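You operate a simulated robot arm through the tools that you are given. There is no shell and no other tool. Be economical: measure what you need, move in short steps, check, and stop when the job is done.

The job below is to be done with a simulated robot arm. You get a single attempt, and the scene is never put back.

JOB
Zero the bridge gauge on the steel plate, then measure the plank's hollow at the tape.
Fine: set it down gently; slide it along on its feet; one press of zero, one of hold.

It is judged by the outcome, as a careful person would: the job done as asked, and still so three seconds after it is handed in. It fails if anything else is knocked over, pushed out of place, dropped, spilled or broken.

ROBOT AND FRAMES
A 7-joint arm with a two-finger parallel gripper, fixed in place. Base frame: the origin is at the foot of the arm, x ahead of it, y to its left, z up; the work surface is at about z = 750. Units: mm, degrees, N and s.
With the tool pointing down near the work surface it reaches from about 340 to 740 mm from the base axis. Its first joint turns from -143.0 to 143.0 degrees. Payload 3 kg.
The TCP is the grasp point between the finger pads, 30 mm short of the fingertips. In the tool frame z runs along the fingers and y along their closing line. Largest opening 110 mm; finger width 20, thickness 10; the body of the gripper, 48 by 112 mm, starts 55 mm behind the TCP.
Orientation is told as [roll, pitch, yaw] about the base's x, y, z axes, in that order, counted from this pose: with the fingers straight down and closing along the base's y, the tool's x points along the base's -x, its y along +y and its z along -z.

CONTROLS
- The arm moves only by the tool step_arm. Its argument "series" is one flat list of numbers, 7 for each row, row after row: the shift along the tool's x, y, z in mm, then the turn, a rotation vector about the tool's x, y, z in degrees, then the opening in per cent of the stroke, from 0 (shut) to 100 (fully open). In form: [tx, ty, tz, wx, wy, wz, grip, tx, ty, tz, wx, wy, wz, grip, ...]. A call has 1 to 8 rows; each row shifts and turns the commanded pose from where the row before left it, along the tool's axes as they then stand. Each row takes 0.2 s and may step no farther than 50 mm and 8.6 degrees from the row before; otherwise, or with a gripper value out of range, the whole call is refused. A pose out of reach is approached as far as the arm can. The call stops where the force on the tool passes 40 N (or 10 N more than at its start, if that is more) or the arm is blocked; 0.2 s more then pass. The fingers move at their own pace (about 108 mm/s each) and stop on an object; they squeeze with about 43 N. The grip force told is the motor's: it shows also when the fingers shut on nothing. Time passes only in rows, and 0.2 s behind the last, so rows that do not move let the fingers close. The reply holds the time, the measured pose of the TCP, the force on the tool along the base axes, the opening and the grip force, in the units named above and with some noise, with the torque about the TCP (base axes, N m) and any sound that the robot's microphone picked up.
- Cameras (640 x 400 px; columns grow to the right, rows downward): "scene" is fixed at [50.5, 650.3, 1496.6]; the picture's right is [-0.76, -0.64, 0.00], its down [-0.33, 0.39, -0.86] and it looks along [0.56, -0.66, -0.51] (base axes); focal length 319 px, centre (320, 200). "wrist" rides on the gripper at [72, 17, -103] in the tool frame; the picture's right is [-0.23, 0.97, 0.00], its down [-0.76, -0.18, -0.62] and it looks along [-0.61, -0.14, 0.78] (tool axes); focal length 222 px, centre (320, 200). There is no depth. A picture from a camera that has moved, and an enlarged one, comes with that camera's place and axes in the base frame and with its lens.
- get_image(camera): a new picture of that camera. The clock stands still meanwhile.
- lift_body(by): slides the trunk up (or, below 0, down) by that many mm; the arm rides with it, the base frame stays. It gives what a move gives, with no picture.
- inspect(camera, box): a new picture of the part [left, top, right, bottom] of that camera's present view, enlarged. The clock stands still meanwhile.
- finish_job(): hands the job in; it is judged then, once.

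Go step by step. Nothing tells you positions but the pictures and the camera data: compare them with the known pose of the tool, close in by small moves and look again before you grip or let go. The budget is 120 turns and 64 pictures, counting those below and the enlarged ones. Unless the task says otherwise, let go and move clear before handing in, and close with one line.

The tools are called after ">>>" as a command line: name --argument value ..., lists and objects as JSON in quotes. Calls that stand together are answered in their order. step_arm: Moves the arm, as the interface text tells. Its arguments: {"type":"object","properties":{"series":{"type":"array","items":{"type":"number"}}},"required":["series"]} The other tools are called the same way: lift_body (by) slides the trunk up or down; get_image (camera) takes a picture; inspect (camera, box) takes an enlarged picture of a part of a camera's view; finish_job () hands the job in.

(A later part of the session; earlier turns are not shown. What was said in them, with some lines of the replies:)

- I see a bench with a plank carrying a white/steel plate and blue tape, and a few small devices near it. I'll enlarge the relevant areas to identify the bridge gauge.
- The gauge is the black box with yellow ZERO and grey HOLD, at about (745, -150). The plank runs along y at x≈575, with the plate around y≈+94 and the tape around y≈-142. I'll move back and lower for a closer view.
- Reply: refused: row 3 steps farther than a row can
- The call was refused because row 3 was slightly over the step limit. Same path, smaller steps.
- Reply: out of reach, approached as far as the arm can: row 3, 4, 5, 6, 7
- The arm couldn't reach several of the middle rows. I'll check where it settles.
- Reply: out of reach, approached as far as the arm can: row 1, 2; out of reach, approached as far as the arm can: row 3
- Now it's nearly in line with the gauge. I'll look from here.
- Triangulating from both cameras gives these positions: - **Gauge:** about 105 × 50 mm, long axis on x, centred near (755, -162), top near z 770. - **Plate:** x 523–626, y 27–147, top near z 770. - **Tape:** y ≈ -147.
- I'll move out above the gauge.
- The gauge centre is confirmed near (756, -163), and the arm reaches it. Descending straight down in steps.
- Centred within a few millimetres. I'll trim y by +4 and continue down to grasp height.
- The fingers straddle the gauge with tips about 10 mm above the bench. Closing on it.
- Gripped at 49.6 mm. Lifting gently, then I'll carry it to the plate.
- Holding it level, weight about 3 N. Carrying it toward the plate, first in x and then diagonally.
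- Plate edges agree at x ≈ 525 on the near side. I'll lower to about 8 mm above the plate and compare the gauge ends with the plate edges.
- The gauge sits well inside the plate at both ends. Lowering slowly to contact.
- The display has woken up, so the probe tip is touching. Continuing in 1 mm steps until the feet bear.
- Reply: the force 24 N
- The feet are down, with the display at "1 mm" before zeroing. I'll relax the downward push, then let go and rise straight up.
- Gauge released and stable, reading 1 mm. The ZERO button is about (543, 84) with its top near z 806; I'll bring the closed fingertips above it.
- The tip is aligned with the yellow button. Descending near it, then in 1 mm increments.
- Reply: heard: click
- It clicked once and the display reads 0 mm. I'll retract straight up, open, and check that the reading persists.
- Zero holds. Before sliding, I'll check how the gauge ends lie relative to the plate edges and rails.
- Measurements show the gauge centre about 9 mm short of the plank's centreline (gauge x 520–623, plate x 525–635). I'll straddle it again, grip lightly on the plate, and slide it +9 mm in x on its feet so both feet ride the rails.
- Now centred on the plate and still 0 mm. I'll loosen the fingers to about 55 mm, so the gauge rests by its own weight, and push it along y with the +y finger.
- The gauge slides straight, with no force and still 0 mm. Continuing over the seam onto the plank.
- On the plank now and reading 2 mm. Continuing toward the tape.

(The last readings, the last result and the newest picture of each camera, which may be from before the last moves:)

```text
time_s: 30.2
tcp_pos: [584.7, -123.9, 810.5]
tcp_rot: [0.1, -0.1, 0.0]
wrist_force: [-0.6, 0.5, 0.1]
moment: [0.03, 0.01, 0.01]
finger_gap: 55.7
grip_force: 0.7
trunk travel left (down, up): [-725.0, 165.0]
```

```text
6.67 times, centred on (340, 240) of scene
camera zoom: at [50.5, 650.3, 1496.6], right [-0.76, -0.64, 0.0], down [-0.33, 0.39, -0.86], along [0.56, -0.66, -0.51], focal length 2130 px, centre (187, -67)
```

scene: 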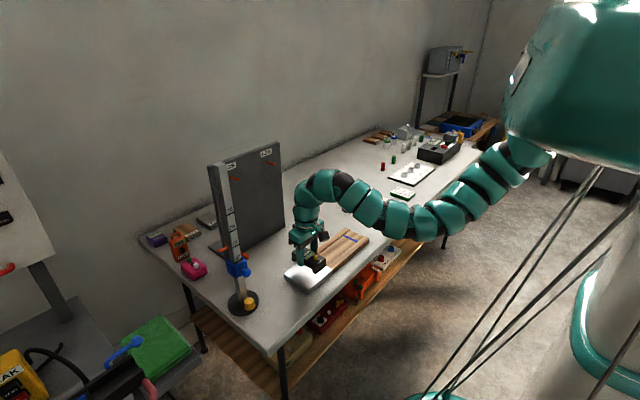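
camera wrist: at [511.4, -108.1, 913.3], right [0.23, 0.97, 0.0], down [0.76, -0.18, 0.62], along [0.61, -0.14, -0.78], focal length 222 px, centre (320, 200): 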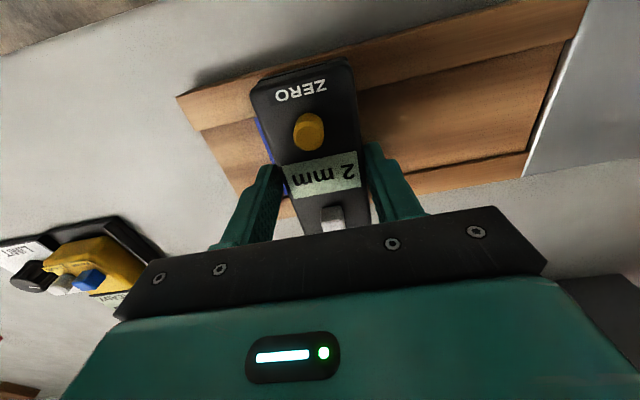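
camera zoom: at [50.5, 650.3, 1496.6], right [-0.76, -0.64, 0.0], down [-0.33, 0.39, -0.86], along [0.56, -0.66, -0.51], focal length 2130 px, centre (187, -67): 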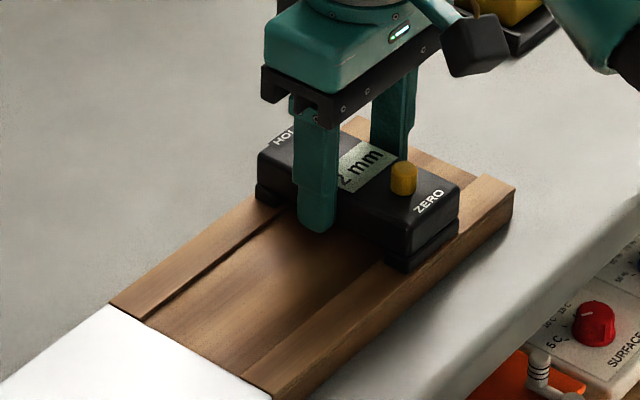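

>>> inspect --camera "wrist" --box '[160, 60, 360, 260]'

```text
2.00 times, centred on (260, 160) of wrist
camera zoom: at [511.4, -108.1, 913.3], right [0.23, 0.97, 0.0], down [0.76, -0.18, 0.62], along [0.61, -0.14, -0.78], focal length 444 px, centre (440, 280)
```

zoom: 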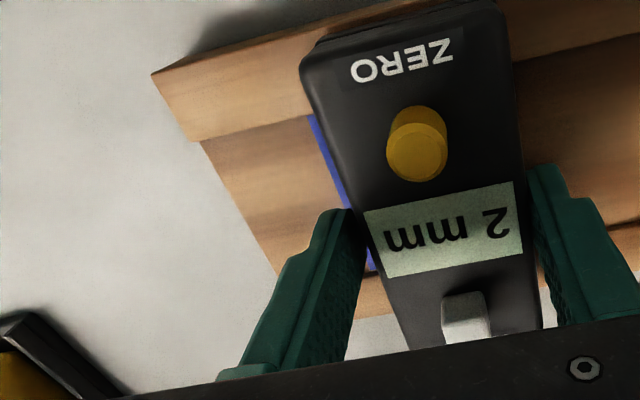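

The tape centre works out to y ≈ -156 and the gauge centre is at about -121, so I'll push another 35 mm gently.

>>> step_arm --series '[0, -8, 0, 0, 0, 0, 50, 0, -10, 0, 0, 0, 0, 50, 0, -9, 0, 0, 0, 0, 50, 0, -5, 0, 0, 0, 0, 50, 0, -3, 0, 0, 0, 0, 50, 0, 0, 0, 0, 0, 0, 50]'

>>> inspect --camera "wrist" --box '[160, 40, 440, 240]'

>>> inspect --camera "scene" --box '[315, 210, 375, 255]'

```text
time_s: 31.6
tcp_pos: [584.1, -159.0, 811.4]
tcp_rot: [-0.1, 0.1, -0.1]
wrist_force: [-1.0, 0.4, -0.9]
moment: [0.03, 0.03, -0.01]
finger_gap: 55.4
grip_force: 0.1
trunk travel left (down, up): [-725.0, 165.0]
```

```text
2.00 times, centred on (300, 140) of wrist
camera zoom: at [511.4, -143.1, 913.1], right [0.23, 0.97, 0.0], down [0.76, -0.18, 0.62], along [0.61, -0.14, -0.78], focal length 444 px, centre (360, 320)
```

zoom: 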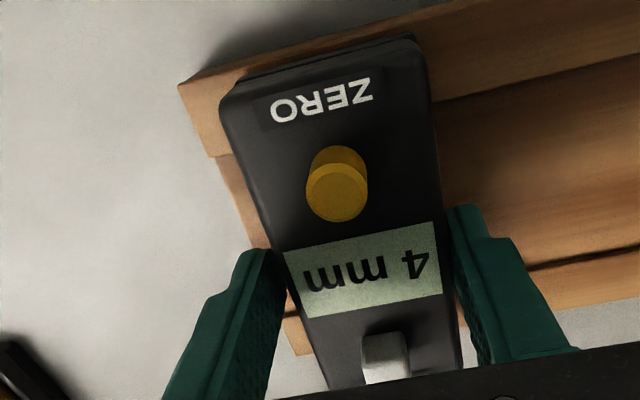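

```text
8.89 times, centred on (345, 232) of scene
camera zoom: at [50.5, 650.3, 1496.6], right [-0.76, -0.64, 0.0], down [-0.33, 0.39, -0.86], along [0.56, -0.66, -0.51], focal length 2839 px, centre (98, -89)
```

zoom: 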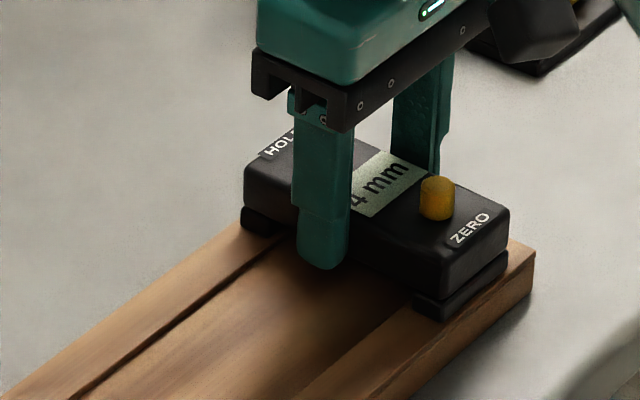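

It reads 4 mm with the gauge centred on the tape to within 1–2 mm. I'll open the fingers, rise straight up and locate the HOLD button.

>>> step_arm --series '[0, 0, 0, 0, 0, 0, 57, 0, 0, 0, 0, 0, 0, 66, 0, 0, -15, 0, 0, 0, 66, 0, 0, -25, 0, 0, 0, 66, 0, 0, -25, 0, 0, 0, 66, 0, 0, -20, 0, 0, 0, 0, 0, 0, 0, 0, 0, 0, 0, 0, 0, 0, 0, 0, 0, 0]'

>>> step_arm --series '[20, 0, 0, 0, 0, 0, 0, 20, 0, 0, 0, 0, 0, 0, 0, 0, 0, 0, 0, 0, 0]'

>>> get_image --camera "wrist"

>>> inspect --camera "scene" --box '[315, 200, 385, 255]'

```text
time_s: 33.4
tcp_pos: [583.8, -159.5, 894.8]
tcp_rot: [0.0, -0.1, 0.0]
wrist_force: [0.3, 1.1, 0.3]
moment: [0.0, 0.03, -0.02]
finger_gap: 0.0
grip_force: 37.0
trunk travel left (down, up): [-725.0, 165.0]
```

```text
time_s: 34.2
tcp_pos: [543.1, -158.5, 894.2]
tcp_rot: [0.0, 0.0, 0.1]
wrist_force: [0.0, 0.5, -0.1]
moment: [0.01, -0.02, 0.02]
finger_gap: 0.0
grip_force: 37.1
trunk travel left (down, up): [-725.0, 165.0]
```

```text
17 pictures are left
camera wrist: at [471.7, -142.7, 997.6], right [0.23, 0.97, 0.0], down [0.76, -0.18, 0.62], along [0.61, -0.14, -0.78], focal length 222 px, centre (320, 200)
```

wrist: 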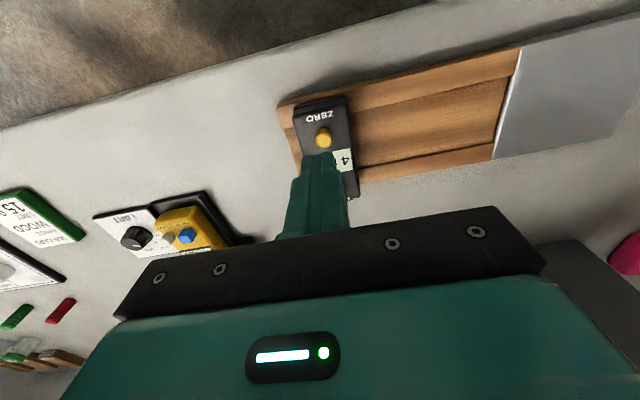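

```text
7.27 times, centred on (350, 228) of scene
camera zoom: at [50.5, 650.3, 1496.6], right [-0.76, -0.64, 0.0], down [-0.33, 0.39, -0.86], along [0.56, -0.66, -0.51], focal length 2323 px, centre (102, 0)
```

zoom: 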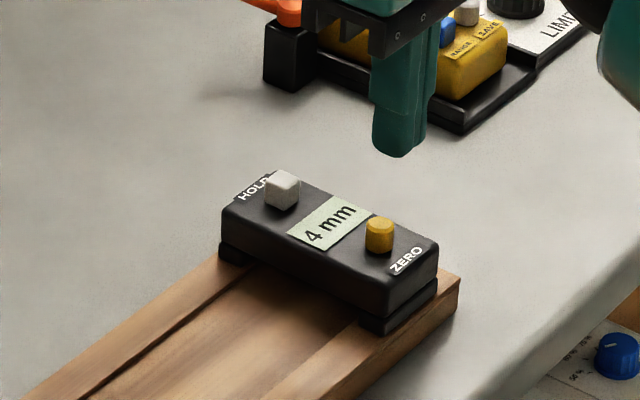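

The gauge sits on the rails over the tape, reading 4 mm. I'll move the closed fingers to above HOLD (about x 611, y -158) and look.

>>> step_arm --series '[-23, 0, 0, 0, 0, 0, 0, -23, 1, 0, 0, 0, 0, 0, -22, 0, 0, 0, 0, 0, 0, 0, 0, 20, 0, 0, 0, 0, 0, 0, 12, 0, 0, 0, 0, 0, 0, 0, 0, 0, 0, 0]'

>>> inspect --camera "wrist" --box '[220, 40, 420, 240]'

>>> inspect --camera "scene" --box '[315, 200, 375, 250]'

```text
time_s: 35.6
tcp_pos: [611.7, -157.8, 863.2]
tcp_rot: [0.1, 0.0, 0.0]
wrist_force: [0.8, 0.1, -0.2]
moment: [0.02, 0.0, -0.01]
finger_gap: 0.0
grip_force: 37.1
trunk travel left (down, up): [-725.0, 165.0]
```

```text
2.00 times, centred on (320, 140) of wrist
camera zoom: at [539.2, -141.4, 965.7], right [0.23, 0.97, 0.0], down [0.76, -0.18, 0.62], along [0.61, -0.14, -0.78], focal length 444 px, centre (320, 320)
```

zoom: 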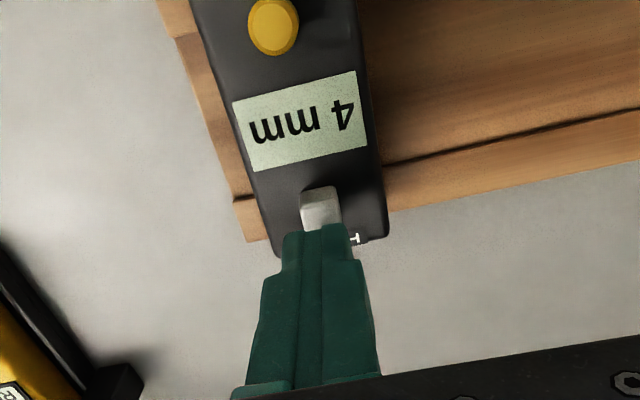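

```text
8.00 times, centred on (345, 225) of scene
camera zoom: at [50.5, 650.3, 1496.6], right [-0.76, -0.64, 0.0], down [-0.33, 0.39, -0.86], along [0.56, -0.66, -0.51], focal length 2556 px, centre (120, 0)
```

zoom: 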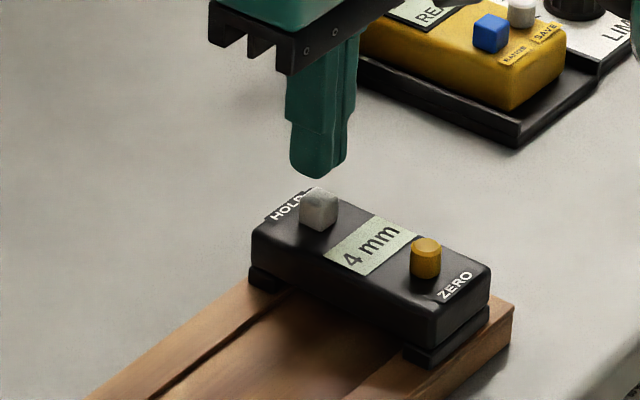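

The tip is lined up with HOLD; I'll trim 2 mm toward the robot and press down slowly, once.

>>> step_arm --series '[2, 0, 10, 0, 0, 0, 0, 0, 0, 5, 0, 0, 0, 0, 0, 0, 0, 0, 0, 0, 0]'

```text
time_s: 36.4
tcp_pos: [610.3, -157.7, 847.8]
tcp_rot: [-0.1, 0.0, 0.0]
wrist_force: [-0.3, 0.4, 0.5]
moment: [0.01, 0.05, 0.02]
finger_gap: 0.2
grip_force: 37.7
trunk travel left (down, up): [-725.0, 165.0]
```

>>> step_arm --series '[0, 0, 2, 0, 0, 0, 0, 0, 0, 1.5, 0, 0, 0, 0, 0, 0, 0, 0, 0, 0, 0]'

>>> inspect --camera "scene" --box '[315, 200, 375, 250]'

```text
time_s: 37.2
tcp_pos: [610.3, -157.6, 844.4]
tcp_rot: [0.0, 0.0, 0.0]
wrist_force: [0.8, 0.8, 2.1]
moment: [0.0, 0.01, 0.04]
finger_gap: 0.0
grip_force: 37.9
trunk travel left (down, up): [-725.0, 165.0]
heard: click
```

```text
8.00 times, centred on (345, 225) of scene
camera zoom: at [50.5, 650.3, 1496.6], right [-0.76, -0.64, 0.0], down [-0.33, 0.39, -0.86], along [0.56, -0.66, -0.51], focal length 2556 px, centre (120, 0)
```

zoom: 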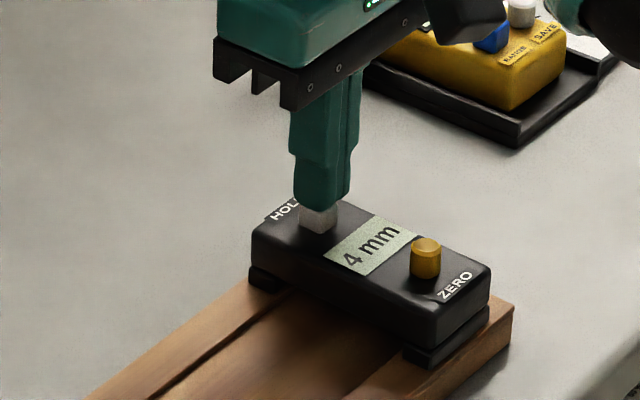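

HOLD clicked once at 4 mm. Retracting straight up and clear, then a last check.

>>> step_arm --series '[0, 0, -10, 0, 0, 0, 0, 0, 0, -20, 0, 0, 0, 0, 0, 0, -30, 0, 0, 0, 0, 0, 0, -20, 0, 0, 0, 0, 0, 0, 0, 0, 0, 0, 0]'

>>> inspect --camera "scene" --box '[300, 200, 380, 260]'

>>> get_image --camera "scene"

```text
time_s: 38.4
tcp_pos: [609.4, -159.0, 914.0]
tcp_rot: [-0.1, -0.2, 0.0]
wrist_force: [-0.6, 0.4, 0.1]
moment: [-0.02, 0.02, 0.0]
finger_gap: 0.0
grip_force: 37.9
out of reach, approached as far as the arm can: row 4
trunk travel left (down, up): [-725.0, 165.0]
```

```text
6.67 times, centred on (340, 230) of scene
camera zoom: at [50.5, 650.3, 1496.6], right [-0.76, -0.64, 0.0], down [-0.33, 0.39, -0.86], along [0.56, -0.66, -0.51], focal length 2130 px, centre (187, 0)
```

zoom: 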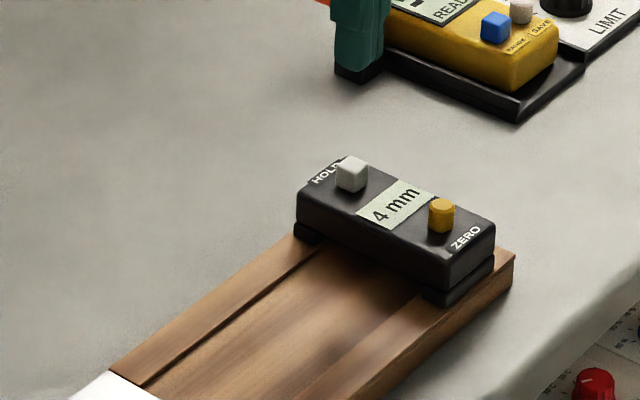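

```text
11 pictures are left
```

scene: 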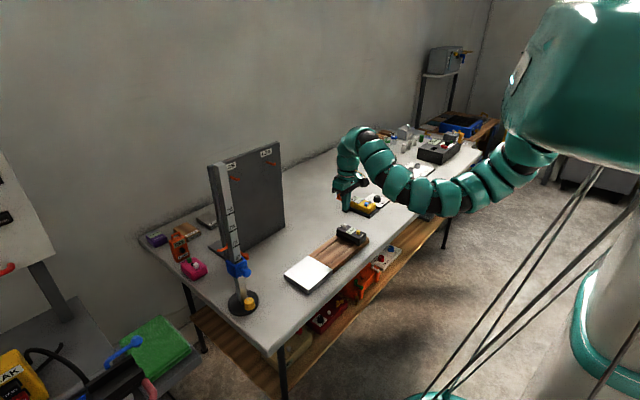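

The display still shows 4 mm, the gauge rests on the rails at the tape, the arm is clear and nothing else looks moved. Handing in.

>>> finish_job

```text
The job is handed in.
```

The gauge was zeroed on the steel plate with one press and slid on its feet to the tape. One press of hold then froze the plank's hollow at 4 mm. When I pressed zero, one foot overhung the plate edge by about 5 mm, so I slid the gauge to centre afterwards; it still read 0 mm there.
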